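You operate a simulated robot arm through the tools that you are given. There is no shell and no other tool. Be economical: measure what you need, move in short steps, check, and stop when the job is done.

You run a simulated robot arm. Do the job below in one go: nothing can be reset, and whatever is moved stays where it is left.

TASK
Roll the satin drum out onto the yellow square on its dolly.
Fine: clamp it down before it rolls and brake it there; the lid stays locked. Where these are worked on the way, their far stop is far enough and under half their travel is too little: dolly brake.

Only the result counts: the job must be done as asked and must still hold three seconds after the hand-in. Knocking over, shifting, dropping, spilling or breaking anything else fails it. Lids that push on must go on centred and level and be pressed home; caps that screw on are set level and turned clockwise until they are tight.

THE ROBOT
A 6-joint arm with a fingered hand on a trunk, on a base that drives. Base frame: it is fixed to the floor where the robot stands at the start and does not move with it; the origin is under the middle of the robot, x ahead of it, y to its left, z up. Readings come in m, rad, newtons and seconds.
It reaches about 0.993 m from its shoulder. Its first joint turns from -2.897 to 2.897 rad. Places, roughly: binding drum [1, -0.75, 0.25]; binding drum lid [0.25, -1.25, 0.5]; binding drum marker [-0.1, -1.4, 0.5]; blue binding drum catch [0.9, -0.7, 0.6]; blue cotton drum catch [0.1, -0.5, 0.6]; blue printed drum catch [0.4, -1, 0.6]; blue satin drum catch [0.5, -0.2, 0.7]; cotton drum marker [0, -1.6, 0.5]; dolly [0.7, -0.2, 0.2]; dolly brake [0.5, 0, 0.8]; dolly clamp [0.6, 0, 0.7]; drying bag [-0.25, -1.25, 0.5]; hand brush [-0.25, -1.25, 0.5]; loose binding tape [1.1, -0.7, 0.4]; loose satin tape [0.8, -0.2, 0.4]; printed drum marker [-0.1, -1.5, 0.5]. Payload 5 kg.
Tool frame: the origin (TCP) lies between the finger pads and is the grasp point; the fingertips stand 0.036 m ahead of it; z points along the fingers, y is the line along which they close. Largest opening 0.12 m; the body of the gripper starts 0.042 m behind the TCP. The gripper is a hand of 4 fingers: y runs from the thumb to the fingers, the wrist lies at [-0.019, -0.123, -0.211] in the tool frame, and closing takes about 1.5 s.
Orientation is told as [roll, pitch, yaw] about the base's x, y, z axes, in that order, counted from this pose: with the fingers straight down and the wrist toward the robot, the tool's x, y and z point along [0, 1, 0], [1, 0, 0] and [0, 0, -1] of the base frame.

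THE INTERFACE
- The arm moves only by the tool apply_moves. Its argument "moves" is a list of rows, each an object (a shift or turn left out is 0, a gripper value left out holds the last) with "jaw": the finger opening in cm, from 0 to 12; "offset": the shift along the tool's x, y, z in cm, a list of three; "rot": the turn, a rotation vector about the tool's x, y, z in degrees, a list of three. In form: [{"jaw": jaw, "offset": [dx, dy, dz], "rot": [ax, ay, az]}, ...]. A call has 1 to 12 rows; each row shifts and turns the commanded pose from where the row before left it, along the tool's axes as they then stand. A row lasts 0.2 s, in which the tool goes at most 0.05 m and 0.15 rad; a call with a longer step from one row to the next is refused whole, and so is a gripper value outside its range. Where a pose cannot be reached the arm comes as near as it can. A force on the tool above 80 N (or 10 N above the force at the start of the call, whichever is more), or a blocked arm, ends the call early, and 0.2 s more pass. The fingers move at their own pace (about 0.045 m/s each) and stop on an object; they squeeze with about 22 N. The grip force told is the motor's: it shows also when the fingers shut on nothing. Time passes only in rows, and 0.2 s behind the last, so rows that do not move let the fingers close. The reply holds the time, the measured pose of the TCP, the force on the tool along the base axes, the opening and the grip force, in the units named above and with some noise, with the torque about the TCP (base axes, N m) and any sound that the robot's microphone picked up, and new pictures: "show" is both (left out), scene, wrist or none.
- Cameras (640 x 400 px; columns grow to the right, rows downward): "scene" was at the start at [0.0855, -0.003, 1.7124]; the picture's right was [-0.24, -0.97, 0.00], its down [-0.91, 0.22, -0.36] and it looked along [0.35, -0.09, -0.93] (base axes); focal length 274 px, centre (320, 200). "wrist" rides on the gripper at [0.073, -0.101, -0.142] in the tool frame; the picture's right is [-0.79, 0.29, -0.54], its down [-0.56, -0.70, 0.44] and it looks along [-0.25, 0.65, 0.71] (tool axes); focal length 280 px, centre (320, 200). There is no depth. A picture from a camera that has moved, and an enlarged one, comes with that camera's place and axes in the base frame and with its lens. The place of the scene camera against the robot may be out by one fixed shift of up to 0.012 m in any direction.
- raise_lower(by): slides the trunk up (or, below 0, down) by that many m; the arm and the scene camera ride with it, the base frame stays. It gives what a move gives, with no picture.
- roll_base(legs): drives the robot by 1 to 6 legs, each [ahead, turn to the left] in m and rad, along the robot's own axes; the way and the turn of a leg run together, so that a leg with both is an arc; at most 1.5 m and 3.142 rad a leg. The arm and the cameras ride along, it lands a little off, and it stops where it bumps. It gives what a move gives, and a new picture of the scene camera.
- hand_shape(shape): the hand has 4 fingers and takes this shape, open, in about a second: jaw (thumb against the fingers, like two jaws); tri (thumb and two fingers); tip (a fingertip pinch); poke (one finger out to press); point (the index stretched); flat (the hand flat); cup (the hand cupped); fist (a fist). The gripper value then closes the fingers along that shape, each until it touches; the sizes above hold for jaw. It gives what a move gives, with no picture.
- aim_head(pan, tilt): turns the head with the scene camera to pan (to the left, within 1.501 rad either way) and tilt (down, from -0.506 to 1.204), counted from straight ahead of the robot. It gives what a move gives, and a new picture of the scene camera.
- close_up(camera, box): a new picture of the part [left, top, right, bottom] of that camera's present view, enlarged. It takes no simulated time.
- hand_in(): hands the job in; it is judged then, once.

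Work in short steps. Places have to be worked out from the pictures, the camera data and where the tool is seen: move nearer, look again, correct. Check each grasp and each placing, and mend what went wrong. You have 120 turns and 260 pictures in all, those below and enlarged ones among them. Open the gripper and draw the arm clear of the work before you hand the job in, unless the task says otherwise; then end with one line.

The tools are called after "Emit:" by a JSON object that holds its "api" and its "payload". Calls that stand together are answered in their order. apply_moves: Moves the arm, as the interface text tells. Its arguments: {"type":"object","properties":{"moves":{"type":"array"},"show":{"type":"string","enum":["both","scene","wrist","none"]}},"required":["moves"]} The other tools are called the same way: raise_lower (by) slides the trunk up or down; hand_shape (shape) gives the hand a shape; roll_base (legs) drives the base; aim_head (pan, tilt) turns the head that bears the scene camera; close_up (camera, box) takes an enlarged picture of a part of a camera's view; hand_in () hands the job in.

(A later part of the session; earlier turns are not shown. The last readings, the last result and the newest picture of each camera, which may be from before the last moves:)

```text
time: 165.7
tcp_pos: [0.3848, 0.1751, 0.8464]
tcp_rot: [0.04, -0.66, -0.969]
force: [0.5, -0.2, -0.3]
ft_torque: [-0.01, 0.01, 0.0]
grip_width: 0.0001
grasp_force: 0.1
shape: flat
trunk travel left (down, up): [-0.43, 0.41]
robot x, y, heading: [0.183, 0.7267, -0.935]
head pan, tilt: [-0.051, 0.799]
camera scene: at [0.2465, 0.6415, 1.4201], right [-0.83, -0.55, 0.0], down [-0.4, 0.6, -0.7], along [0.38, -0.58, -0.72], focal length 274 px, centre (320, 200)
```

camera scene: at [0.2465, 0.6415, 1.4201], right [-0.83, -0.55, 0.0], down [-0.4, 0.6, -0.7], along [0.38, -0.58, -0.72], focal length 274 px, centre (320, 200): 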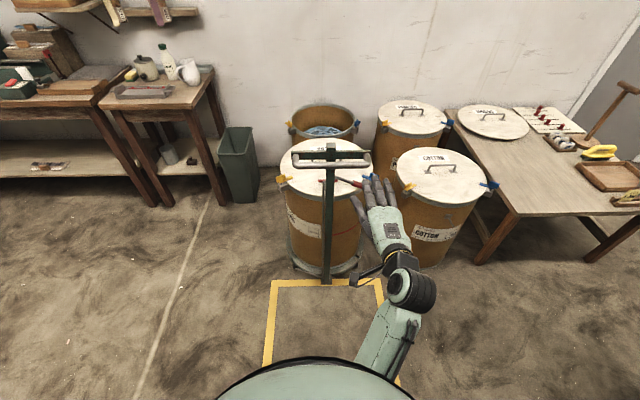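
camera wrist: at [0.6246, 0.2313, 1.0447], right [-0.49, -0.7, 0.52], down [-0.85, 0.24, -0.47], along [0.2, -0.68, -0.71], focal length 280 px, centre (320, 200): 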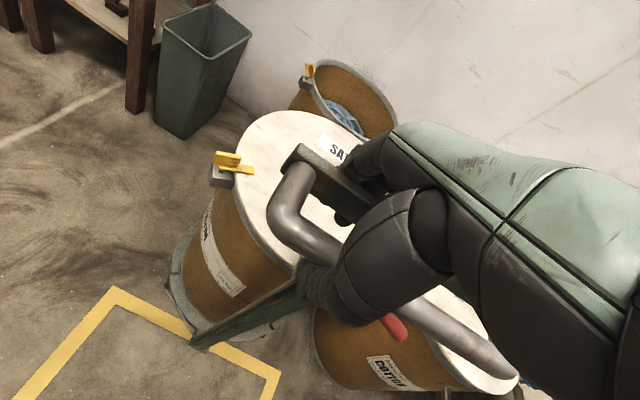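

Emit:
{"api": "close_up", "payload": {"camera": "scene", "box": [290, 130, 410, 205]}}

Emit:
{"api": "close_up", "payload": {"camera": "wrist", "box": [100, 50, 420, 250]}}

```text
5.33 times, centred on (350, 168) of scene
camera zoom: at [0.2465, 0.6415, 1.4201], right [-0.83, -0.55, 0.0], down [-0.4, 0.6, -0.7], along [0.38, -0.58, -0.72], focal length 1458 px, centre (160, 373)
```

zoom: 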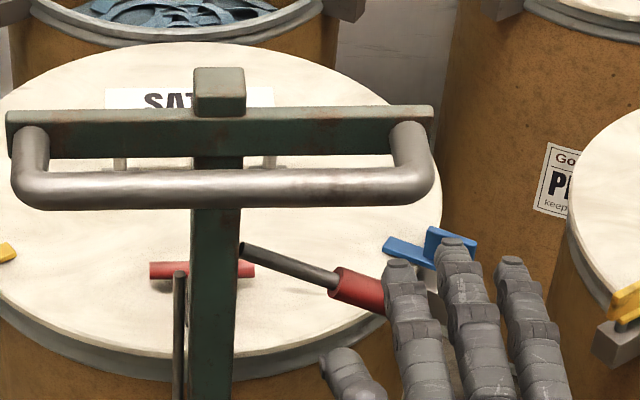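

```text
2.00 times, centred on (260, 150) of wrist
camera zoom: at [0.3448, 0.351, 0.901], right [-0.72, -0.39, 0.58], down [-0.6, -0.08, -0.8], along [0.36, -0.92, -0.17], focal length 561 px, centre (440, 300)
```

zoom: 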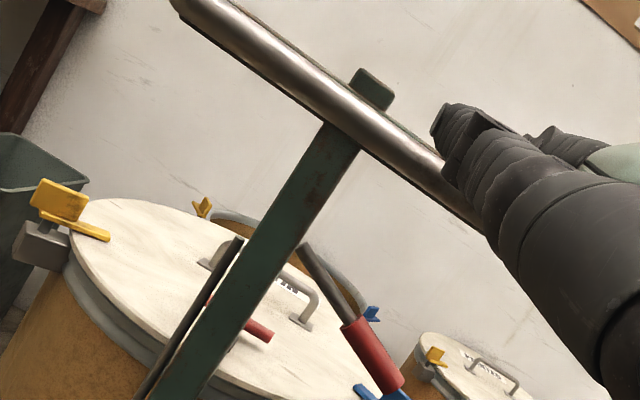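

Lever: pivot ≈[0.61,-0.016,0.785], red grip from [0.55,-0.039] to [0.497,-0.06,0.74]. I lower the fingers below tube level and move forward over the grip.

Emit:
{"api": "apply_moves", "payload": {"moves": [{"offset": [0, -2.5, 3.25]}, {"offset": [0, -2.5, 3.25]}, {"offset": [0, 3.1, 2.4]}, {"offset": [0, 3.1, 2.4]}], "show": "none"}}

Emit:
{"api": "close_up", "payload": {"camera": "scene", "box": [290, 130, 410, 205]}}

Emit:
{"api": "close_up", "payload": {"camera": "wrist", "box": [100, 50, 420, 250]}}

```text
time: 166.7
tcp_pos: [0.4309, 0.1129, 0.7647]
tcp_rot: [0.04, -0.657, -0.969]
force: [0.6, 0.7, 0.3]
ft_torque: [-0.02, 0.01, 0.0]
grip_width: 0.0
grasp_force: 0.0
shape: flat
trunk travel left (down, up): [-0.43, 0.41]
robot x, y, heading: [0.183, 0.7203, -0.934]
head pan, tilt: [-0.051, 0.799]
```

```text
5.33 times, centred on (350, 168) of scene
camera zoom: at [0.2468, 0.641, 1.4201], right [-0.83, -0.55, 0.0], down [-0.4, 0.6, -0.7], along [0.38, -0.58, -0.72], focal length 1458 px, centre (160, 373)
```

zoom: 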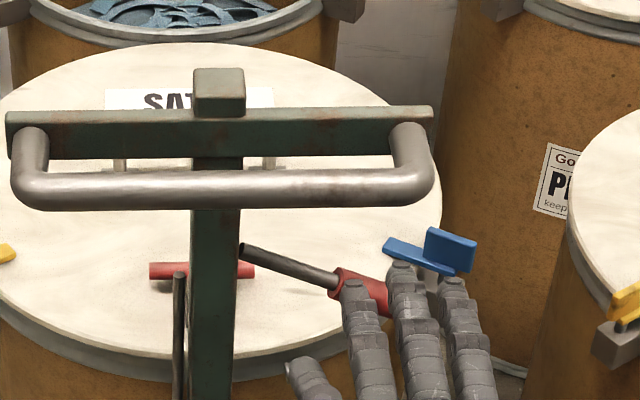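

```text
2.00 times, centred on (260, 150) of wrist
camera zoom: at [0.3936, 0.2891, 0.8167], right [-0.71, -0.39, 0.58], down [-0.6, -0.08, -0.8], along [0.36, -0.92, -0.17], focal length 561 px, centre (440, 300)
```

zoom: 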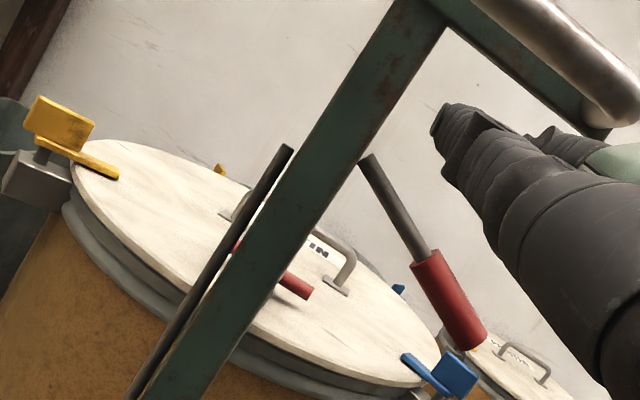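

I advance 8 cm and shift 2.5 cm left so that two fingers lie over the lever.

Emit:
{"api": "apply_moves", "payload": {"moves": [{"offset": [1.2, 3.1, 2.4]}, {"offset": [1.2, 3.1, 2.4]}], "show": "none"}}

Emit:
{"api": "close_up", "payload": {"camera": "scene", "box": [290, 130, 410, 205]}}

Emit:
{"api": "close_up", "payload": {"camera": "wrist", "box": [160, 50, 420, 300]}}

```text
time: 167.3
tcp_pos: [0.4974, 0.0629, 0.7656]
tcp_rot: [0.039, -0.657, -0.969]
force: [-0.5, 0.4, -0.3]
ft_torque: [0.01, 0.03, 0.01]
grip_width: 0.0002
grasp_force: 0.0
shape: flat
trunk travel left (down, up): [-0.43, 0.41]
robot x, y, heading: [0.1842, 0.7291, -0.933]
head pan, tilt: [-0.051, 0.799]
```

```text
5.33 times, centred on (350, 168) of scene
camera zoom: at [0.2469, 0.6412, 1.4201], right [-0.83, -0.55, 0.0], down [-0.4, 0.6, -0.7], along [0.38, -0.58, -0.72], focal length 1458 px, centre (160, 373)
```

zoom: 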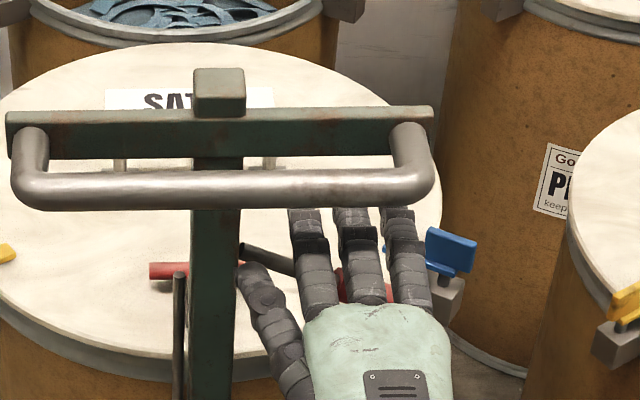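

```text
1.60 times, centred on (290, 175) of wrist
camera zoom: at [0.4582, 0.2386, 0.8186], right [-0.72, -0.39, 0.58], down [-0.6, -0.08, -0.8], along [0.36, -0.92, -0.17], focal length 449 px, centre (368, 240)
```

zoom: 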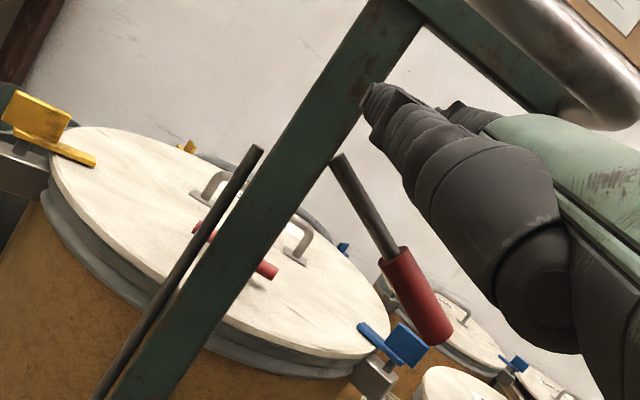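

Fingers are over the lever and below the tube. I press down in steps.

Emit:
{"api": "apply_moves", "payload": {"moves": [{"offset": [0, -0.9, 1.2]}, {"offset": [0, -0.9, 1.2]}, {"offset": [0, -0.6, 0.8]}], "show": "none"}}

Emit:
{"api": "apply_moves", "payload": {"moves": [{"offset": [0, -0.6, 0.8]}, {"offset": [0, -0.6, 0.8]}], "show": "none"}}

Emit:
{"api": "close_up", "payload": {"camera": "wrist", "box": [160, 50, 420, 300]}}

```text
time: 168.1
tcp_pos: [0.4984, 0.0644, 0.7253]
tcp_rot: [0.04, -0.657, -0.969]
force: [0.6, -0.2, 0.6]
ft_torque: [0.01, 0.01, -0.01]
grip_width: 0.0
grasp_force: 0.0
shape: flat
trunk travel left (down, up): [-0.43, 0.41]
robot x, y, heading: [0.1799, 0.7243, -0.942]
head pan, tilt: [-0.051, 0.799]
```

```text
time: 168.7
tcp_pos: [0.4999, 0.0636, 0.7084]
tcp_rot: [0.038, -0.662, -0.967]
force: [-1.3, 2.2, 6.1]
ft_torque: [-0.54, -0.5, -0.01]
grip_width: 0.0
grasp_force: 0.1
shape: flat
trunk travel left (down, up): [-0.43, 0.41]
robot x, y, heading: [0.1828, 0.7195, -0.936]
head pan, tilt: [-0.051, 0.799]
```

```text
1.60 times, centred on (290, 175) of wrist
camera zoom: at [0.4604, 0.24, 0.7613], right [-0.72, -0.39, 0.58], down [-0.6, -0.09, -0.8], along [0.36, -0.92, -0.17], focal length 449 px, centre (368, 240)
```

zoom: 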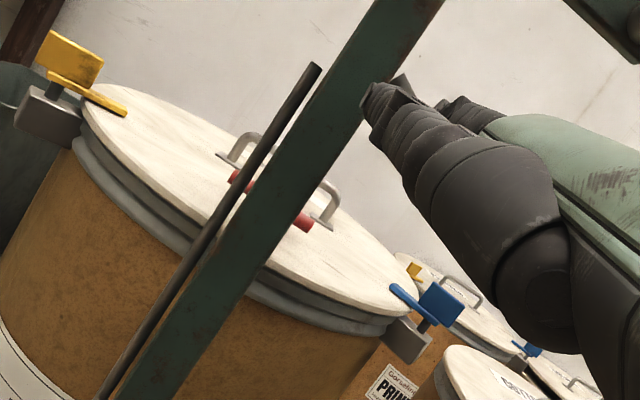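

Contact at 6 N on the lever. I press further and watch whether it gives.

Emit:
{"api": "apply_moves", "payload": {"moves": [{"offset": [0, -0.6, 0.8]}], "show": "none"}}

Emit:
{"api": "apply_moves", "payload": {"moves": [{"offset": [0, -0.6, 0.8]}], "show": "none"}}

Emit:
{"api": "close_up", "payload": {"camera": "scene", "box": [290, 130, 410, 205]}}

Emit:
{"api": "close_up", "payload": {"camera": "wrist", "box": [160, 50, 420, 300]}}

```text
time: 169.1
tcp_pos: [0.4997, 0.0633, 0.6999]
tcp_rot: [0.04, -0.664, -0.97]
force: [-2.8, 2.3, 12.9]
ft_torque: [-1.23, -0.83, 0.01]
grip_width: 0.0
grasp_force: 0.0
shape: flat
trunk travel left (down, up): [-0.43, 0.41]
robot x, y, heading: [0.1872, 0.7223, -0.936]
head pan, tilt: [-0.051, 0.799]
```

```text
time: 169.5
tcp_pos: [0.4993, 0.0661, 0.6918]
tcp_rot: [0.04, -0.665, -0.972]
force: [-4.8, 4.4, 17.7]
ft_torque: [-1.98, -1.24, 0.02]
grip_width: 0.0
grasp_force: 0.0
shape: flat
trunk travel left (down, up): [-0.43, 0.41]
robot x, y, heading: [0.1842, 0.7225, -0.941]
head pan, tilt: [-0.051, 0.799]
```

```text
5.33 times, centred on (350, 168) of scene
camera zoom: at [0.2444, 0.6448, 1.4206], right [-0.83, -0.55, 0.0], down [-0.39, 0.6, -0.7], along [0.39, -0.58, -0.71], focal length 1458 px, centre (160, 373)
```

zoom: 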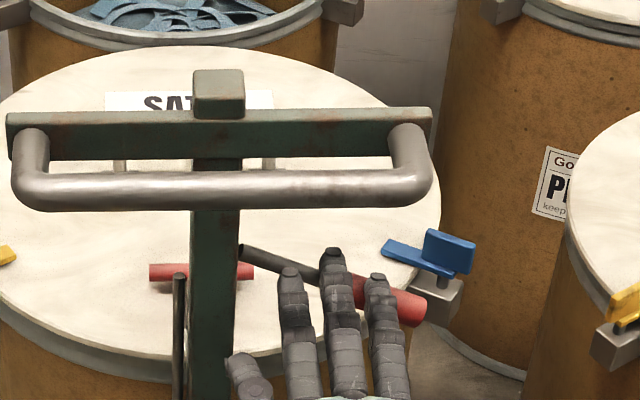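

```text
1.60 times, centred on (290, 175) of wrist
camera zoom: at [0.4599, 0.2419, 0.7432], right [-0.72, -0.39, 0.58], down [-0.6, -0.09, -0.8], along [0.36, -0.92, -0.17], focal length 449 px, centre (368, 240)
```

zoom: 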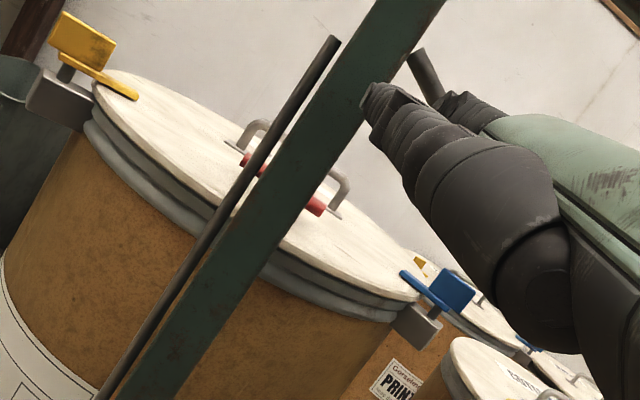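

18 N and the lever doesn't go down: it sits at its lower stop. So it must go up. I withdraw, pass below it and lift.

Emit:
{"api": "apply_moves", "payload": {"moves": [{"offset": [0, 0.6, -0.8]}, {"offset": [0, -3.6, -2.8]}, {"offset": [0, -3.6, -2.8]}, {"offset": [0, -2.3, 3.0]}, {"offset": [0, -2.3, 3.0]}, {"offset": [0, 3.6, 2.8]}, {"offset": [0, 3.6, 2.8]}], "show": "none"}}

Emit:
{"api": "close_up", "payload": {"camera": "scene", "box": [290, 130, 410, 205]}}

Emit:
{"api": "close_up", "payload": {"camera": "wrist", "box": [160, 50, 420, 300]}}

```text
time: 171.1
tcp_pos: [0.5033, 0.0633, 0.621]
tcp_rot: [0.04, -0.655, -0.969]
force: [0.6, 0.1, -0.1]
ft_torque: [-0.01, 0.01, 0.0]
grip_width: 0.0
grasp_force: 0.0
shape: flat
trunk travel left (down, up): [-0.43, 0.41]
robot x, y, heading: [0.1852, 0.7232, -0.935]
head pan, tilt: [-0.051, 0.799]
```

```text
5.33 times, centred on (350, 168) of scene
camera zoom: at [0.2468, 0.6409, 1.42], right [-0.83, -0.55, 0.0], down [-0.4, 0.6, -0.7], along [0.38, -0.58, -0.72], focal length 1458 px, centre (160, 373)
```

zoom: 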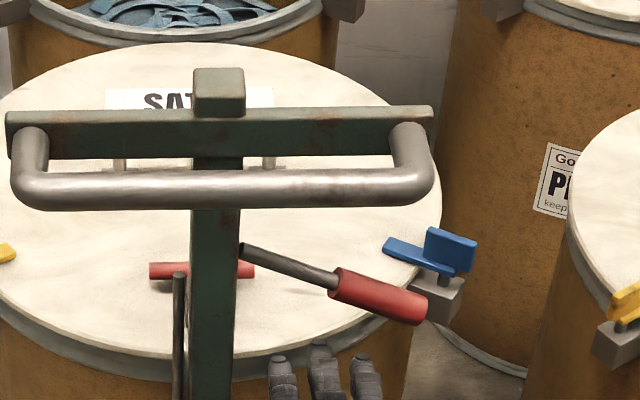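

```text
1.60 times, centred on (290, 175) of wrist
camera zoom: at [0.4629, 0.2401, 0.6743], right [-0.72, -0.39, 0.58], down [-0.6, -0.08, -0.8], along [0.36, -0.92, -0.17], focal length 449 px, centre (368, 240)
```

zoom: 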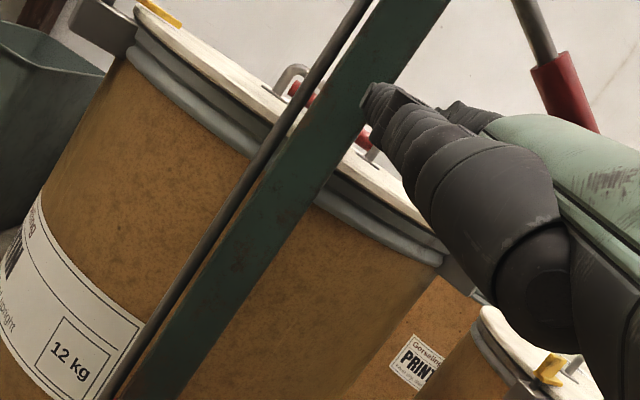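

The lever is unchanged. I shift 2.5 cm right, 2.5 cm forward below the red grip and lift.

Emit:
{"api": "apply_moves", "payload": {"moves": [{"offset": [-2.5, 2, 1.5]}, {"offset": [0, 1.2, -1.6]}, {"offset": [0, 1.2, -1.6]}, {"offset": [0, 0.8, -1.0]}], "show": "none"}}

Emit:
{"api": "apply_moves", "payload": {"moves": [{"offset": [0, 0.8, -1.0]}, {"offset": [0, 0.8, -1.0]}], "show": "none"}}

Emit:
{"api": "close_up", "payload": {"camera": "scene", "box": [290, 130, 410, 205]}}

Emit:
{"api": "close_up", "payload": {"camera": "wrist", "box": [160, 50, 420, 300]}}

```text
time: 172.1
tcp_pos: [0.4931, 0.0281, 0.6743]
tcp_rot: [0.04, -0.66, -0.971]
force: [-0.1, 0.5, -1.9]
ft_torque: [0.09, -0.01, -0.02]
grip_width: 0.0001
grasp_force: 0.0
shape: flat
trunk travel left (down, up): [-0.43, 0.41]
robot x, y, heading: [0.1862, 0.7211, -0.94]
head pan, tilt: [-0.051, 0.799]
```

```text
time: 172.7
tcp_pos: [0.4946, 0.0273, 0.6997]
tcp_rot: [0.041, -0.658, -0.968]
force: [0.0, -0.3, -1.3]
ft_torque: [0.11, -0.01, -0.06]
grip_width: 0.0
grasp_force: 0.1
shape: flat
trunk travel left (down, up): [-0.43, 0.41]
robot x, y, heading: [0.1775, 0.7238, -0.937]
head pan, tilt: [-0.051, 0.799]
```

```text
5.33 times, centred on (350, 168) of scene
camera zoom: at [0.2464, 0.6412, 1.4201], right [-0.83, -0.55, 0.0], down [-0.39, 0.6, -0.7], along [0.38, -0.58, -0.72], focal length 1458 px, centre (160, 373)
```

zoom: 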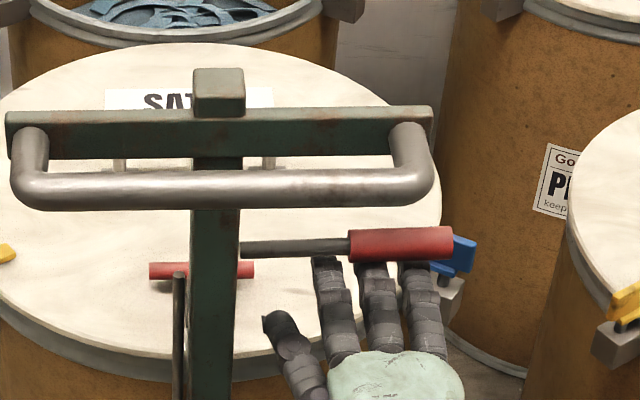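

```text
1.60 times, centred on (290, 175) of wrist
camera zoom: at [0.4552, 0.2042, 0.7534], right [-0.72, -0.39, 0.58], down [-0.6, -0.08, -0.8], along [0.36, -0.92, -0.17], focal length 449 px, centre (368, 240)
```

zoom: 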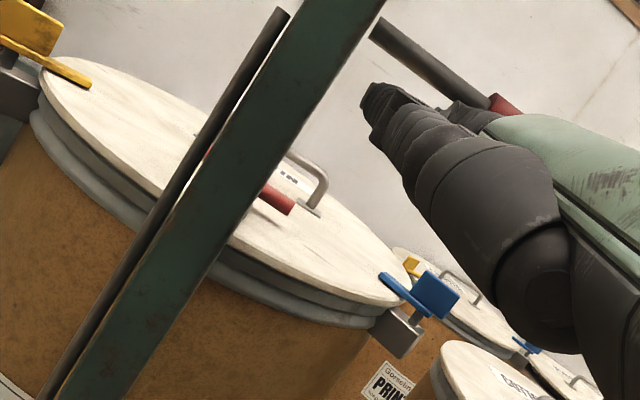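

The lever rises easily (2 N), so down was its stop. I lift it on to its upper stop.

Emit:
{"api": "apply_moves", "payload": {"moves": [{"offset": [0, 0.8, -1.0]}, {"offset": [0, 0.8, -1.0]}], "show": "none"}}

Emit:
{"api": "apply_moves", "payload": {"moves": [{"offset": [0, 0.8, -1.0]}, {"offset": [0, 0.8, -1.0]}], "show": "none"}}

Emit:
{"api": "close_up", "payload": {"camera": "scene", "box": [290, 130, 410, 205]}}

Emit:
{"api": "close_up", "payload": {"camera": "wrist", "box": [160, 50, 420, 300]}}

```text
time: 173.3
tcp_pos: [0.495, 0.0266, 0.7255]
tcp_rot: [0.039, -0.657, -0.966]
force: [0.3, -0.4, -1.1]
ft_torque: [0.04, 0.01, -0.02]
grip_width: 0.1152
grasp_force: 0.0
shape: flat
trunk travel left (down, up): [-0.43, 0.41]
robot x, y, heading: [0.1823, 0.7226, -0.939]
head pan, tilt: [-0.051, 0.799]
```

```text
time: 173.9
tcp_pos: [0.4955, 0.0264, 0.7435]
tcp_rot: [0.041, -0.645, -0.969]
force: [-2.5, 2.4, -23.3]
ft_torque: [0.98, 0.79, 0.01]
grip_width: 0.1153
grasp_force: 0.1
shape: flat
trunk travel left (down, up): [-0.43, 0.41]
robot x, y, heading: [0.1817, 0.7224, -0.937]
head pan, tilt: [-0.051, 0.799]
```

```text
5.33 times, centred on (350, 168) of scene
camera zoom: at [0.2476, 0.6387, 1.4194], right [-0.83, -0.55, 0.0], down [-0.4, 0.6, -0.7], along [0.38, -0.58, -0.72], focal length 1458 px, centre (160, 373)
```

zoom: 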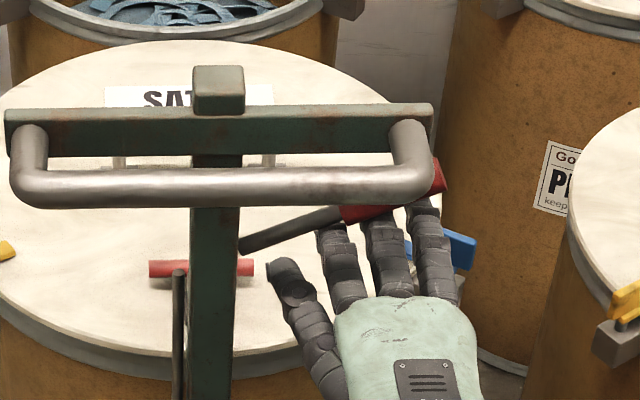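

```text
1.60 times, centred on (290, 175) of wrist
camera zoom: at [0.4552, 0.203, 0.7987], right [-0.71, -0.4, 0.58], down [-0.6, -0.08, -0.79], along [0.36, -0.91, -0.19], focal length 449 px, centre (368, 240)
```

zoom: 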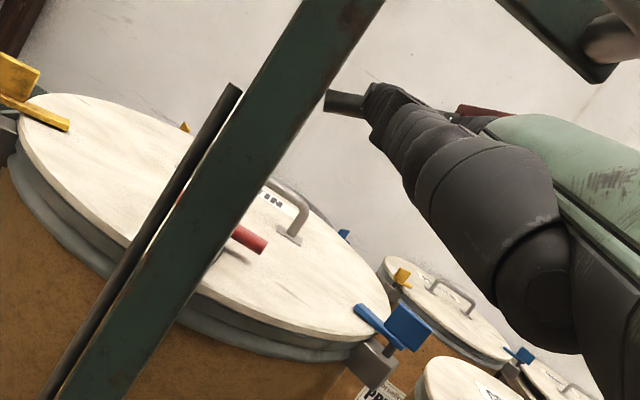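

The lever is at its upper stop (23 N). I lower the hand off it and withdraw, then check that it stays.

Emit:
{"api": "apply_moves", "payload": {"moves": [{"offset": [0, -1.2, 1.6]}, {"offset": [0, -1.2, 1.6]}, {"offset": [0, -3.6, -2.8]}, {"offset": [0, -3.6, -2.8]}, {"offset": [0, -3.6, -2.8]}], "show": "none"}}

Emit:
{"api": "close_up", "payload": {"camera": "scene", "box": [290, 130, 410, 205]}}

```text
time: 175.1
tcp_pos: [0.4137, 0.1373, 0.7111]
tcp_rot: [0.04, -0.66, -0.968]
force: [0.4, 0.3, -0.2]
ft_torque: [0.02, 0.0, -0.01]
grip_width: 0.1153
grasp_force: 0.1
shape: flat
trunk travel left (down, up): [-0.43, 0.41]
robot x, y, heading: [0.1841, 0.7218, -0.938]
head pan, tilt: [-0.051, 0.799]
```

```text
5.33 times, centred on (350, 168) of scene
camera zoom: at [0.246, 0.6429, 1.4203], right [-0.83, -0.55, 0.0], down [-0.39, 0.6, -0.7], along [0.38, -0.58, -0.72], focal length 1458 px, centre (160, 373)
```

zoom: 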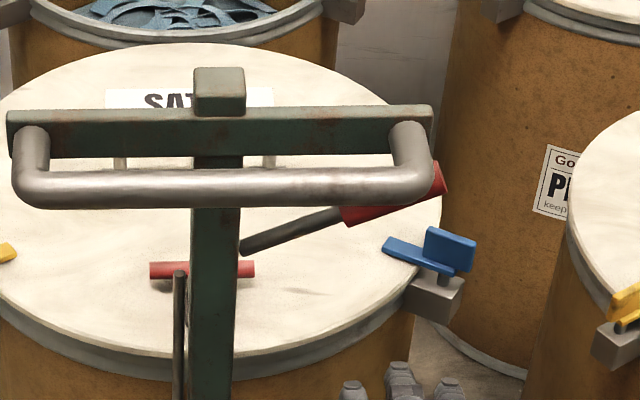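

The lever stays up. I back off, raise, straighten the hand and return above the handle to test the pull.

Emit:
{"api": "apply_moves", "payload": {"moves": [{"offset": [0, -3.2, -2.4]}, {"offset": [0, -3.2, -2.4]}], "show": "none"}}

Emit:
{"api": "raise_lower", "payload": {"by": 0.35}}

Emit:
{"api": "apply_moves", "payload": {"moves": [{"rot": [7.5, 0, 0]}, {"rot": [7.5, 0, 0]}, {"rot": [7.5, 0, 0]}, {"rot": [7.5, 0, 0]}, {"rot": [7.5, 0, 0]}], "show": "none"}}

Emit:
{"api": "hand_shape", "payload": {"shape": "jaw"}}

```text
time: 175.7
tcp_pos: [0.3677, 0.2, 0.707]
tcp_rot: [0.041, -0.658, -0.969]
force: [-0.2, -0.4, -1.0]
ft_torque: [-0.02, 0.04, 0.0]
grip_width: 0.1154
grasp_force: 0.1
shape: flat
trunk travel left (down, up): [-0.43, 0.41]
robot x, y, heading: [0.1814, 0.7262, -0.936]
head pan, tilt: [-0.051, 0.799]
```

```text
time: 179.1
tcp_pos: [0.3674, 0.1999, 1.0582]
tcp_rot: [0.04, -0.657, -0.969]
force: [0.2, 0.0, 0.4]
ft_torque: [0.01, -0.01, -0.02]
grip_width: 0.1153
grasp_force: 0.1
shape: flat
trunk travel left (down, up): [-0.78, 0.06]
robot x, y, heading: [0.1823, 0.7247, -0.937]
head pan, tilt: [-0.051, 0.799]
```

```text
time: 180.3
tcp_pos: [0.3667, 0.1993, 1.0568]
tcp_rot: [0.031, -0.001, -0.946]
force: [-0.2, -0.8, -0.1]
ft_torque: [0.01, 0.0, -0.04]
grip_width: 0.1152
grasp_force: 0.0
shape: flat
trunk travel left (down, up): [-0.78, 0.06]
robot x, y, heading: [0.1808, 0.7232, -0.934]
head pan, tilt: [-0.051, 0.799]
```

```text
time: 181.2
tcp_pos: [0.3667, 0.2004, 1.0581]
tcp_rot: [0.031, -0.003, -0.946]
force: [-0.6, 0.1, 0.4]
ft_torque: [-0.01, 0.0, 0.02]
grip_width: 0.1198
grasp_force: 0.1
shape: jaw
trunk travel left (down, up): [-0.78, 0.06]
robot x, y, heading: [0.1831, 0.7218, -0.936]
head pan, tilt: [-0.051, 0.799]
```

I move back above the former grasp place and let the trunk lower the hand 0.152 m onto it.

Emit:
{"api": "apply_moves", "payload": {"moves": [{"jaw": 12, "offset": [2.26, 3.57, 0]}, {"offset": [2.26, 3.57, 0]}, {"offset": [2.26, 3.57, 0]}, {"offset": [2.26, 3.57, 0]}, {"offset": [2.26, 3.57, 0]}, {"offset": [2.26, 3.57, 0]}, {"offset": [2.26, 3.57, 0]}], "show": "wrist"}}

```text
time: 182.8
tcp_pos: [0.6465, 0.0932, 1.0608]
tcp_rot: [0.032, -0.001, -0.946]
force: [0.2, 0.1, -0.7]
ft_torque: [0.02, 0.02, 0.0]
grip_width: 0.12
grasp_force: 0.1
shape: jaw
trunk travel left (down, up): [-0.78, 0.06]
robot x, y, heading: [0.1834, 0.7233, -0.933]
head pan, tilt: [-0.051, 0.799]
camera wrist: at [0.6426, 0.2132, 1.2049], right [-0.48, -0.7, 0.52], down [-0.85, 0.25, -0.46], along [0.2, -0.66, -0.72], focal length 280 px, centre (320, 200)
```

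wrist: 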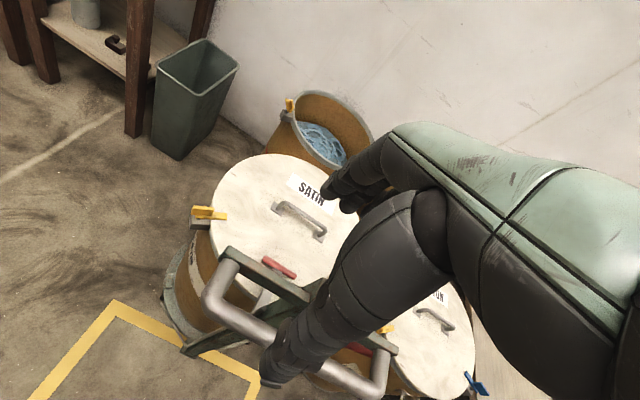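

Emit:
{"api": "raise_lower", "payload": {"by": -0.152}}

Emit:
{"api": "apply_moves", "payload": {"moves": [{"jaw": 0}, {"jaw": 0}, {"jaw": 0}, {"jaw": 0}, {"jaw": 0}, {"jaw": 0}, {"jaw": 0}, {"jaw": 0}], "show": "wrist"}}

Emit:
{"api": "apply_moves", "payload": {"moves": [{"offset": [0, -1, 0]}, {"offset": [0, -1.5, 0]}, {"offset": [0, -1.5, 0]}], "show": "wrist"}}

```text
time: 184.6
tcp_pos: [0.6422, 0.0915, 0.9097]
tcp_rot: [0.031, -0.003, -0.943]
force: [-0.1, -0.7, 0.2]
ft_torque: [0.01, 0.02, 0.02]
grip_width: 0.12
grasp_force: 0.1
shape: jaw
trunk travel left (down, up): [-0.628, 0.212]
robot x, y, heading: [0.1817, 0.7221, -0.936]
head pan, tilt: [-0.051, 0.799]
```

```text
time: 186.4
tcp_pos: [0.6438, 0.0921, 0.9086]
tcp_rot: [0.032, -0.001, -0.944]
force: [-1.5, 2.3, -5.8]
ft_torque: [-0.22, -0.11, 0.12]
grip_width: 0.0585
grasp_force: 21.9
shape: jaw
trunk travel left (down, up): [-0.628, 0.212]
robot x, y, heading: [0.1843, 0.7241, -0.94]
head pan, tilt: [-0.051, 0.799]
camera wrist: at [0.6403, 0.2137, 1.0531], right [-0.48, -0.71, 0.52], down [-0.85, 0.25, -0.46], along [0.2, -0.66, -0.72], focal length 280 px, centre (320, 200)
```

wrist: 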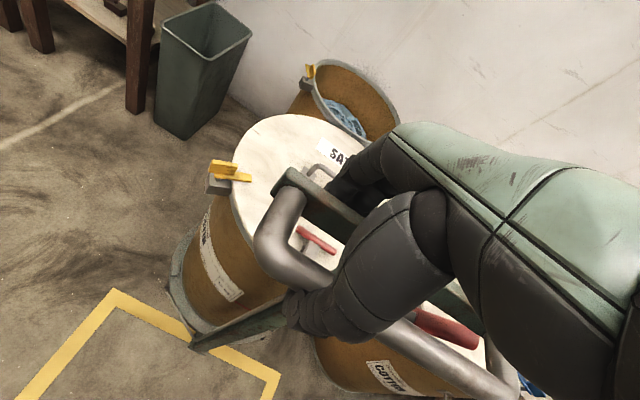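

```text
time: 187.2
tcp_pos: [0.6182, 0.1272, 0.9084]
tcp_rot: [0.032, 0.002, -0.945]
force: [-1.9, 4.8, -5.6]
ft_torque: [-0.2, -0.17, 0.13]
grip_width: 0.0582
grasp_force: 22.3
shape: jaw
trunk travel left (down, up): [-0.628, 0.212]
robot x, y, heading: [0.185, 0.7201, -0.938]
head pan, tilt: [-0.051, 0.799]
camera wrist: at [0.616, 0.2484, 1.0531], right [-0.48, -0.71, 0.52], down [-0.85, 0.25, -0.46], along [0.2, -0.66, -0.72], focal length 280 px, centre (320, 200)
```

wrist: 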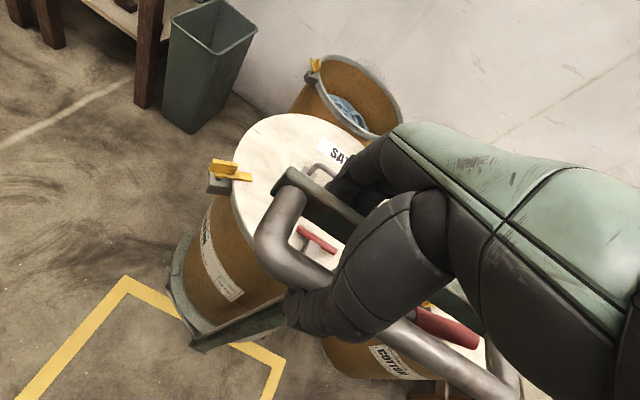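

It rolls freely now (5 N): lever up = brake off, down = on. I drive backward 0.3 m, towing the dolly, and look.

Emit:
{"api": "roll_base", "payload": {"legs": [[-0.3, 0]]}}

Emit:
{"api": "aim_head", "payload": {"pan": 0, "tilt": 1.0}}

```text
time: 189.4
tcp_pos: [0.4511, 0.3654, 0.9076]
tcp_rot: [0.03, -0.002, -0.94]
force: [16.0, 11.4, -12.8]
ft_torque: [0.3, -0.32, 0.49]
grip_width: 0.0579
grasp_force: 22.3
shape: jaw
trunk travel left (down, up): [-0.628, 0.212]
robot x, y, heading: [0.0096, 0.96, -0.934]
head pan, tilt: [-0.051, 0.799]
camera scene: at [0.076, 0.8796, 1.6179], right [-0.83, -0.55, 0.0], down [-0.4, 0.6, -0.7], along [0.38, -0.58, -0.72], focal length 274 px, centre (320, 200)
```

scene: 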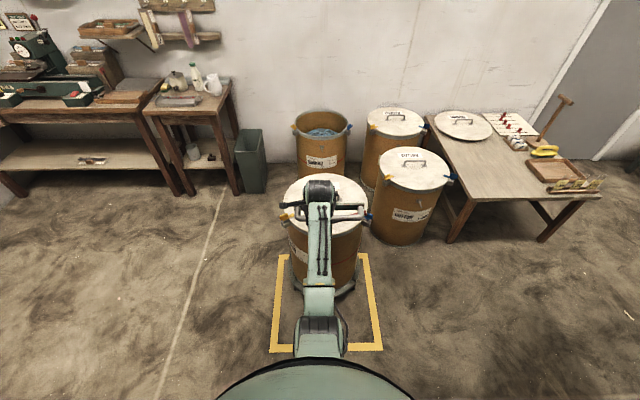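

```text
time: 190.1
tcp_pos: [0.4498, 0.3656, 0.9082]
tcp_rot: [0.033, -0.001, -0.937]
force: [12.9, 8.9, -7.6]
ft_torque: [0.1, -0.32, 0.36]
grip_width: 0.0584
grasp_force: 21.7
shape: jaw
trunk travel left (down, up): [-0.628, 0.212]
robot x, y, heading: [0.0074, 0.9575, -0.934]
head pan, tilt: [0.0, 1.0]
camera scene: at [0.0715, 0.8906, 1.6029], right [-0.8, -0.6, 0.0], down [-0.5, 0.67, -0.54], along [0.32, -0.43, -0.84], focal length 274 px, centre (320, 200)
```

scene: 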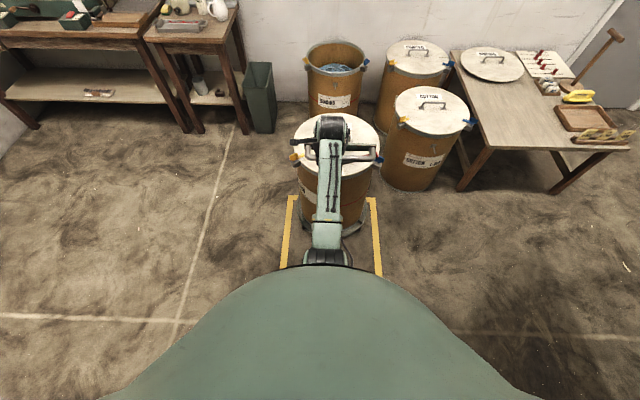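

The dolly follows along its line. Square centre from four corners: [0.456,0.241]. I enlarge to measure the drum's and dolly's present centre.

Emit:
{"api": "close_up", "payload": {"camera": "scene", "box": [260, 100, 420, 200]}}

Emit:
{"api": "close_up", "payload": {"camera": "scene", "box": [260, 180, 420, 280]}}

```text
4.00 times, centred on (340, 150) of scene
camera zoom: at [0.0715, 0.8906, 1.6029], right [-0.8, -0.6, 0.0], down [-0.5, 0.67, -0.54], along [0.32, -0.43, -0.84], focal length 1094 px, centre (240, 400)
```

zoom: 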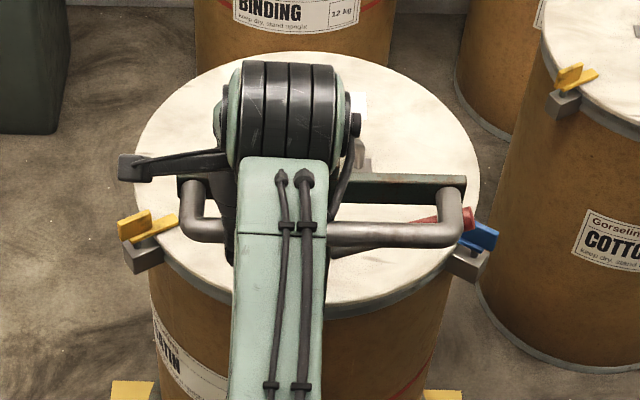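

```text
4.00 times, centred on (340, 230) of scene
camera zoom: at [0.0715, 0.8906, 1.6029], right [-0.8, -0.6, 0.0], down [-0.5, 0.67, -0.54], along [0.32, -0.43, -0.84], focal length 1094 px, centre (240, 80)
```

zoom: 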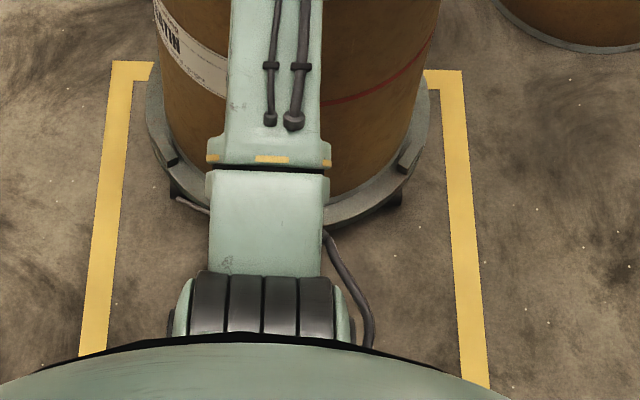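

Present drum centre ≈[0.553,0.114]; so about 0.16 m remains. I relieve the side force and drive back 0.15 m more.

Emit:
{"api": "apply_moves", "payload": {"moves": [{"offset": [0.8, 0, 0]}], "show": "none"}}

Emit:
{"api": "roll_base", "payload": {"legs": [[-0.15, -0.02]]}}

Emit:
{"api": "close_up", "payload": {"camera": "scene", "box": [240, 80, 440, 205]}}

Emit:
{"api": "close_up", "payload": {"camera": "scene", "box": [240, 170, 440, 295]}}

```text
time: 190.5
tcp_pos: [0.4511, 0.3667, 0.9087]
tcp_rot: [0.033, 0.002, -0.946]
force: [-2.9, 0.1, -10.7]
ft_torque: [-0.04, -0.06, 0.01]
grip_width: 0.0585
grasp_force: 21.9
shape: jaw
trunk travel left (down, up): [-0.628, 0.212]
robot x, y, heading: [0.0118, 0.9584, -0.934]
head pan, tilt: [0.0, 1.0]
```

```text
time: 191.9
tcp_pos: [0.3601, 0.483, 0.9073]
tcp_rot: [0.033, -0.002, -0.955]
force: [25.3, 15.0, -18.2]
ft_torque: [0.52, -0.23, 0.6]
grip_width: 0.0582
grasp_force: 21.9
shape: jaw
trunk travel left (down, up): [-0.628, 0.212]
robot x, y, heading: [-0.0781, 1.0777, -0.947]
head pan, tilt: [0.0, 1.0]
camera scene: at [-0.0143, 1.0102, 1.6026], right [-0.81, -0.58, 0.0], down [-0.49, 0.68, -0.54], along [0.31, -0.44, -0.84], focal length 274 px, centre (320, 200)
```

scene: 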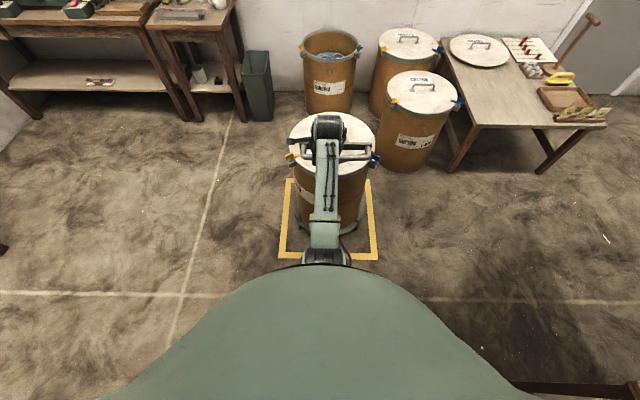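

```text
3.20 times, centred on (340, 142) of scene
camera zoom: at [-0.0143, 1.0102, 1.6026], right [-0.81, -0.58, 0.0], down [-0.49, 0.68, -0.54], along [0.31, -0.44, -0.84], focal length 875 px, centre (256, 384)
```

zoom: 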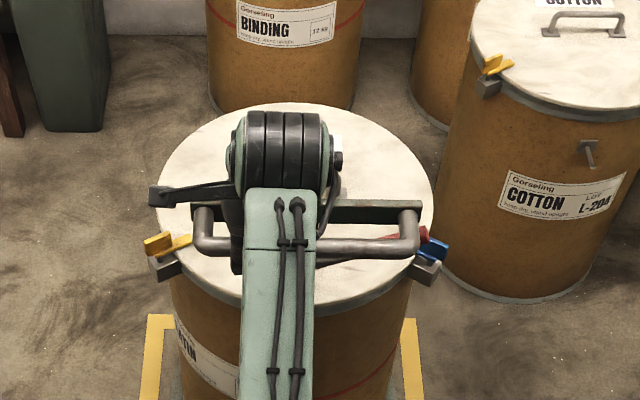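

```text
3.20 times, centred on (340, 232) of scene
camera zoom: at [-0.0143, 1.0102, 1.6026], right [-0.81, -0.58, 0.0], down [-0.49, 0.68, -0.54], along [0.31, -0.44, -0.84], focal length 875 px, centre (256, 96)
```

zoom: 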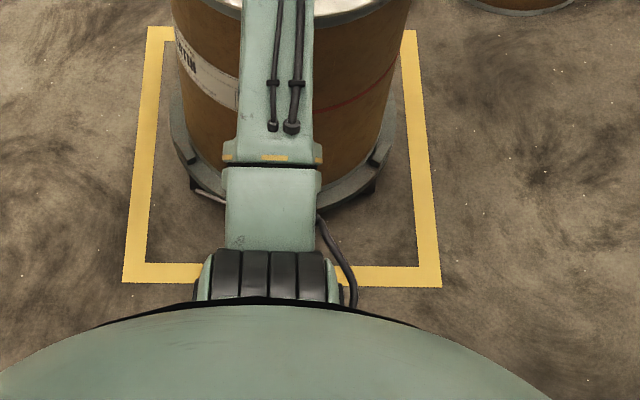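

The drum centre measures ≈[0.466,0.235] against the square's [0.4625,0.2385] — within a centimetre. I relieve the side force, release the handle and withdraw to work the brake.

Emit:
{"api": "apply_moves", "payload": {"moves": [{"offset": [1.0, 0, 0]}, {"offset": [0.4, 0, 0]}], "show": "none"}}

Emit:
{"api": "apply_moves", "payload": {"moves": [{"jaw": 12}, {"jaw": 12}, {"jaw": 12}, {"jaw": 12}, {"jaw": 12}, {"jaw": 12}, {"jaw": 12}, {"jaw": 12}], "show": "none"}}

Emit:
{"api": "apply_moves", "payload": {"moves": [{"offset": [0, 0, -3]}, {"offset": [0, 0, -4]}, {"offset": [0, 0, -4]}, {"offset": [0, 0, -4]}, {"offset": [-1.5, -4.5, 0]}, {"offset": [-1.5, -4.5, 0]}, {"offset": [-1.5, -4.5, 0]}, {"offset": [-4, -2, 0]}, {"offset": [-4, -2, 0]}, {"offset": [-4, -2, 0]}], "show": "scene"}}

```text
time: 192.6
tcp_pos: [0.3642, 0.4891, 0.9081]
tcp_rot: [0.037, 0.004, -0.96]
force: [-14.7, -8.8, -13.1]
ft_torque: [-0.07, 0.32, -0.65]
grip_width: 0.0585
grasp_force: 21.9
shape: jaw
trunk travel left (down, up): [-0.628, 0.212]
robot x, y, heading: [-0.078, 1.0818, -0.953]
head pan, tilt: [0.0, 1.0]
```

```text
time: 194.3
tcp_pos: [0.3679, 0.4912, 0.9113]
tcp_rot: [0.038, -0.003, -0.954]
force: [-0.2, 0.1, 0.4]
ft_torque: [0.01, 0.04, 0.03]
grip_width: 0.1192
grasp_force: 0.0
shape: jaw
trunk travel left (down, up): [-0.628, 0.212]
robot x, y, heading: [-0.0837, 1.0815, -0.943]
head pan, tilt: [0.0, 1.0]
```

```text
time: 196.6
tcp_pos: [0.1138, 0.5477, 1.0498]
tcp_rot: [0.039, -0.007, -0.956]
force: [-0.4, -0.2, -0.6]
ft_torque: [-0.01, -0.01, 0.02]
grip_width: 0.1197
grasp_force: 0.2
shape: jaw
out of reach, approached as far as the arm can: row 10
trunk travel left (down, up): [-0.628, 0.212]
robot x, y, heading: [-0.0813, 1.0816, -0.95]
head pan, tilt: [0.0, 1.0]
camera scene: at [-0.0232, 1.0096, 1.603], right [-0.81, -0.58, 0.0], down [-0.49, 0.68, -0.54], along [0.32, -0.44, -0.84], focal length 274 px, centre (320, 200)
```

scene: 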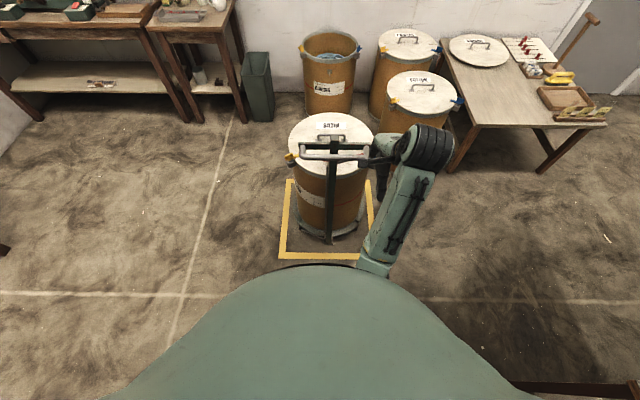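

Released and clear; the dolly stays in the square. Now pointing shape, tilt, and lower the trunk toward the brake lever.

Emit:
{"api": "hand_shape", "payload": {"shape": "point"}}

Emit:
{"api": "apply_moves", "payload": {"moves": [{"offset": [0, 2, 0], "rot": [-7.4, 0, 0]}, {"rot": [-7.4, 0, 0]}, {"rot": [-7.4, 0, 0]}, {"rot": [-7.4, 0, 0]}, {"rot": [-7.4, 0, 0]}], "show": "none"}}

Emit:
{"api": "raise_lower", "payload": {"by": -0.2}}

Emit:
{"api": "aim_head", "payload": {"pan": -0.05, "tilt": 0.8}}

Emit:
{"api": "close_up", "payload": {"camera": "scene", "box": [280, 130, 400, 205]}}

Emit:
{"api": "close_up", "payload": {"camera": "wrist", "box": [100, 50, 420, 250]}}

```text
time: 197.4
tcp_pos: [0.1157, 0.5469, 1.0507]
tcp_rot: [0.037, -0.008, -0.954]
force: [0.5, 0.3, 0.6]
ft_torque: [0.04, -0.02, 0.01]
grip_width: 0.1149
grasp_force: 0.0
shape: point
trunk travel left (down, up): [-0.628, 0.212]
robot x, y, heading: [-0.0793, 1.0799, -0.949]
head pan, tilt: [0.0, 1.0]
```

```text
time: 198.7
tcp_pos: [0.1277, 0.5337, 1.0508]
tcp_rot: [0.045, -0.651, -0.983]
force: [-0.1, -0.2, -0.3]
ft_torque: [-0.01, -0.04, -0.01]
grip_width: 0.0
grasp_force: 0.1
shape: point
trunk travel left (down, up): [-0.628, 0.212]
robot x, y, heading: [-0.0832, 1.08, -0.95]
head pan, tilt: [0.0, 1.0]
```

```text
time: 200.8
tcp_pos: [0.1277, 0.5331, 0.8502]
tcp_rot: [0.047, -0.649, -0.982]
force: [0.0, 0.1, 0.3]
ft_torque: [0.04, -0.05, 0.03]
grip_width: 0.0
grasp_force: 0.1
shape: point
trunk travel left (down, up): [-0.428, 0.412]
robot x, y, heading: [-0.0802, 1.0792, -0.948]
head pan, tilt: [0.0, 1.0]
```

```text
time: 201.6
tcp_pos: [0.129, 0.5335, 0.8508]
tcp_rot: [0.046, -0.649, -0.982]
force: [-0.1, 0.0, -0.4]
ft_torque: [0.0, 0.01, 0.01]
grip_width: 0.0
grasp_force: 0.0
shape: point
trunk travel left (down, up): [-0.428, 0.412]
robot x, y, heading: [-0.0842, 1.0755, -0.95]
head pan, tilt: [-0.051, 0.799]
camera scene: at [-0.018, 0.9988, 1.4181], right [-0.84, -0.54, 0.0], down [-0.39, 0.6, -0.7], along [0.38, -0.59, -0.72], focal length 274 px, centre (320, 200)
```

scene: 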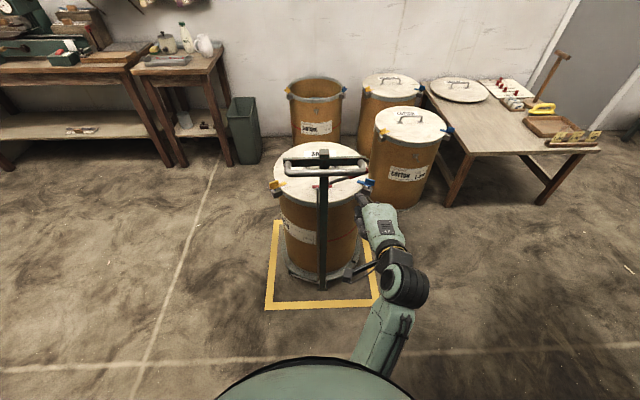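

```text
5.33 times, centred on (340, 168) of scene
camera zoom: at [-0.018, 0.9988, 1.4181], right [-0.84, -0.54, 0.0], down [-0.39, 0.6, -0.7], along [0.38, -0.59, -0.72], focal length 1458 px, centre (213, 373)
```

zoom: 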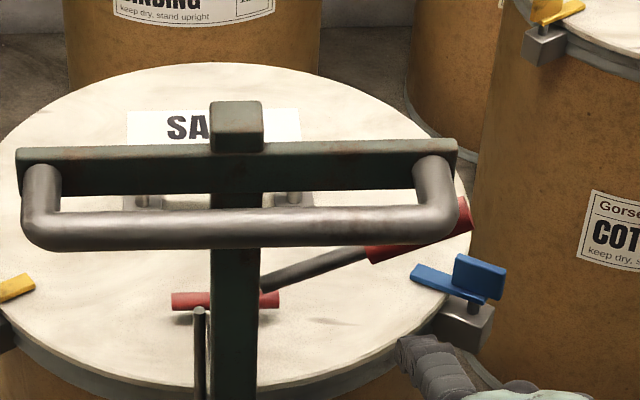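

```text
2.00 times, centred on (260, 150) of wrist
camera zoom: at [0.0906, 0.7099, 0.9052], right [-0.72, -0.39, 0.58], down [-0.6, -0.07, -0.8], along [0.35, -0.92, -0.18], focal length 561 px, centre (440, 300)
```

zoom: 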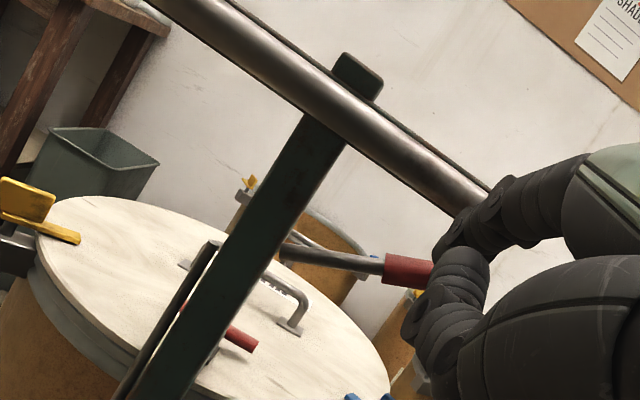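

Lever pivot now ≈[0.338,0.384,0.785], lever pointing up-right. I go in with the index above the shaft near the pivot and below the tube, stopping short to check.

Emit:
{"api": "apply_moves", "payload": {"moves": [{"offset": [1.1, -1.6, 2.1]}, {"offset": [1.1, -1.6, 2.1]}, {"offset": [0, 2.95, 2.24]}, {"offset": [0, 2.95, 2.24]}, {"offset": [0, 2.95, 2.24]}], "show": "none"}}

Emit:
{"api": "close_up", "payload": {"camera": "scene", "box": [280, 130, 400, 205]}}

Emit:
{"api": "close_up", "payload": {"camera": "wrist", "box": [160, 80, 420, 280]}}

```text
time: 202.8
tcp_pos: [0.2117, 0.454, 0.7961]
tcp_rot: [0.046, -0.649, -0.981]
force: [0.3, -0.7, 0.0]
ft_torque: [0.02, -0.01, -0.02]
grip_width: 0.0
grasp_force: 0.1
shape: point
trunk travel left (down, up): [-0.428, 0.412]
robot x, y, heading: [-0.0796, 1.0816, -0.951]
head pan, tilt: [-0.051, 0.799]
```

```text
5.33 times, centred on (340, 168) of scene
camera zoom: at [-0.0175, 0.9975, 1.418], right [-0.84, -0.54, 0.0], down [-0.39, 0.6, -0.7], along [0.38, -0.59, -0.72], focal length 1458 px, centre (213, 373)
```

zoom: 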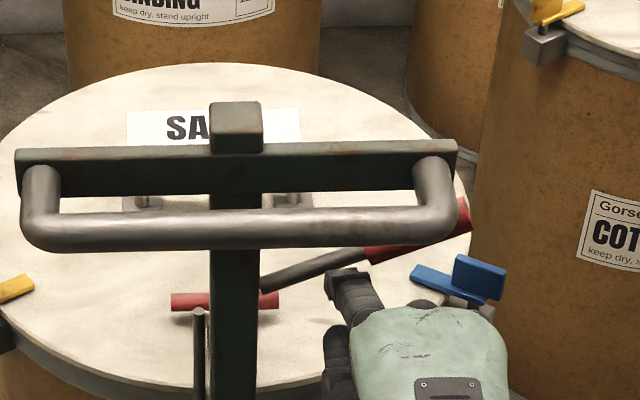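

```text
2.00 times, centred on (290, 180) of wrist
camera zoom: at [0.1746, 0.6303, 0.8518], right [-0.72, -0.39, 0.58], down [-0.6, -0.07, -0.8], along [0.35, -0.92, -0.19], focal length 561 px, centre (380, 240)
```

zoom: 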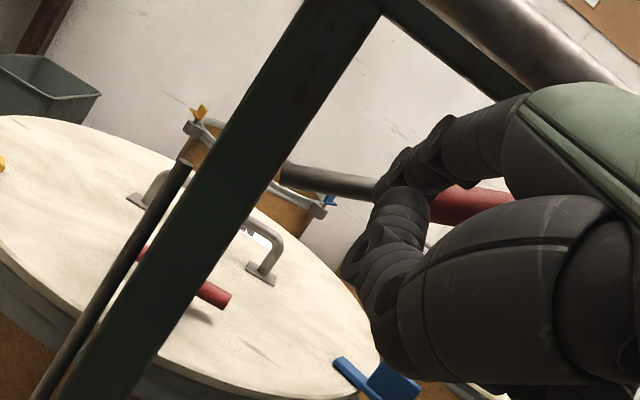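

The tip is at the right height, but the knuckles would pass close under the tube. I tilt the hand up 8.5° about the TCP, lower 1.8 cm, then advance over the shaft.

Emit:
{"api": "apply_moves", "payload": {"moves": [{"offset": [0, -1.1, 1.4], "rot": [-8.5, 0, 0]}, {"offset": [0.3, 2.1, 2.2]}, {"offset": [0.3, 2.1, 2.2]}], "show": "none"}}

Emit:
{"api": "close_up", "payload": {"camera": "scene", "box": [280, 130, 400, 205]}}

Emit:
{"api": "close_up", "payload": {"camera": "wrist", "box": [160, 80, 420, 280]}}

```text
time: 203.6
tcp_pos: [0.252, 0.4102, 0.7772]
tcp_rot: [0.054, -0.794, -0.994]
force: [-4.2, 1.5, -5.6]
ft_torque: [0.1, 0.02, -0.06]
grip_width: 0.1151
grasp_force: 0.0
shape: point
trunk travel left (down, up): [-0.428, 0.412]
robot x, y, heading: [-0.0801, 1.0818, -0.947]
head pan, tilt: [-0.051, 0.799]
```

```text
5.33 times, centred on (340, 168) of scene
camera zoom: at [-0.0177, 0.997, 1.4178], right [-0.84, -0.54, 0.0], down [-0.39, 0.6, -0.7], along [0.38, -0.59, -0.72], focal length 1458 px, centre (213, 373)
```

zoom: 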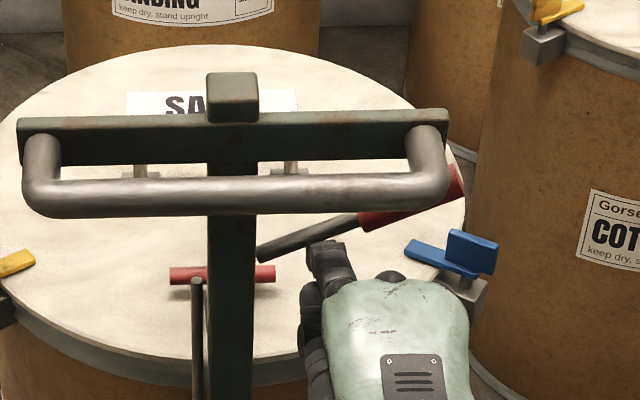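

```text
2.00 times, centred on (290, 180) of wrist
camera zoom: at [0.2125, 0.5924, 0.8081], right [-0.77, -0.32, 0.56], down [-0.53, -0.16, -0.83], along [0.35, -0.93, -0.04], focal length 561 px, centre (380, 240)
```

zoom: 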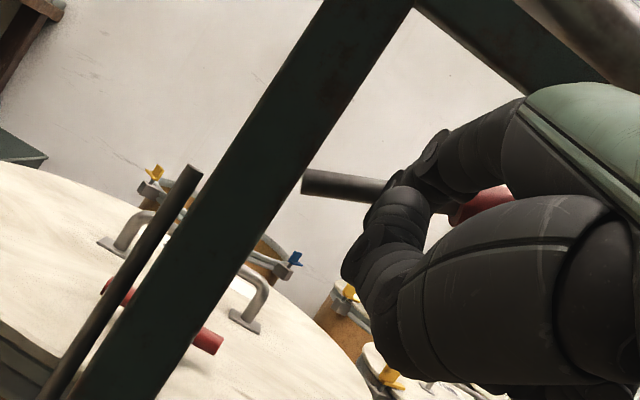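

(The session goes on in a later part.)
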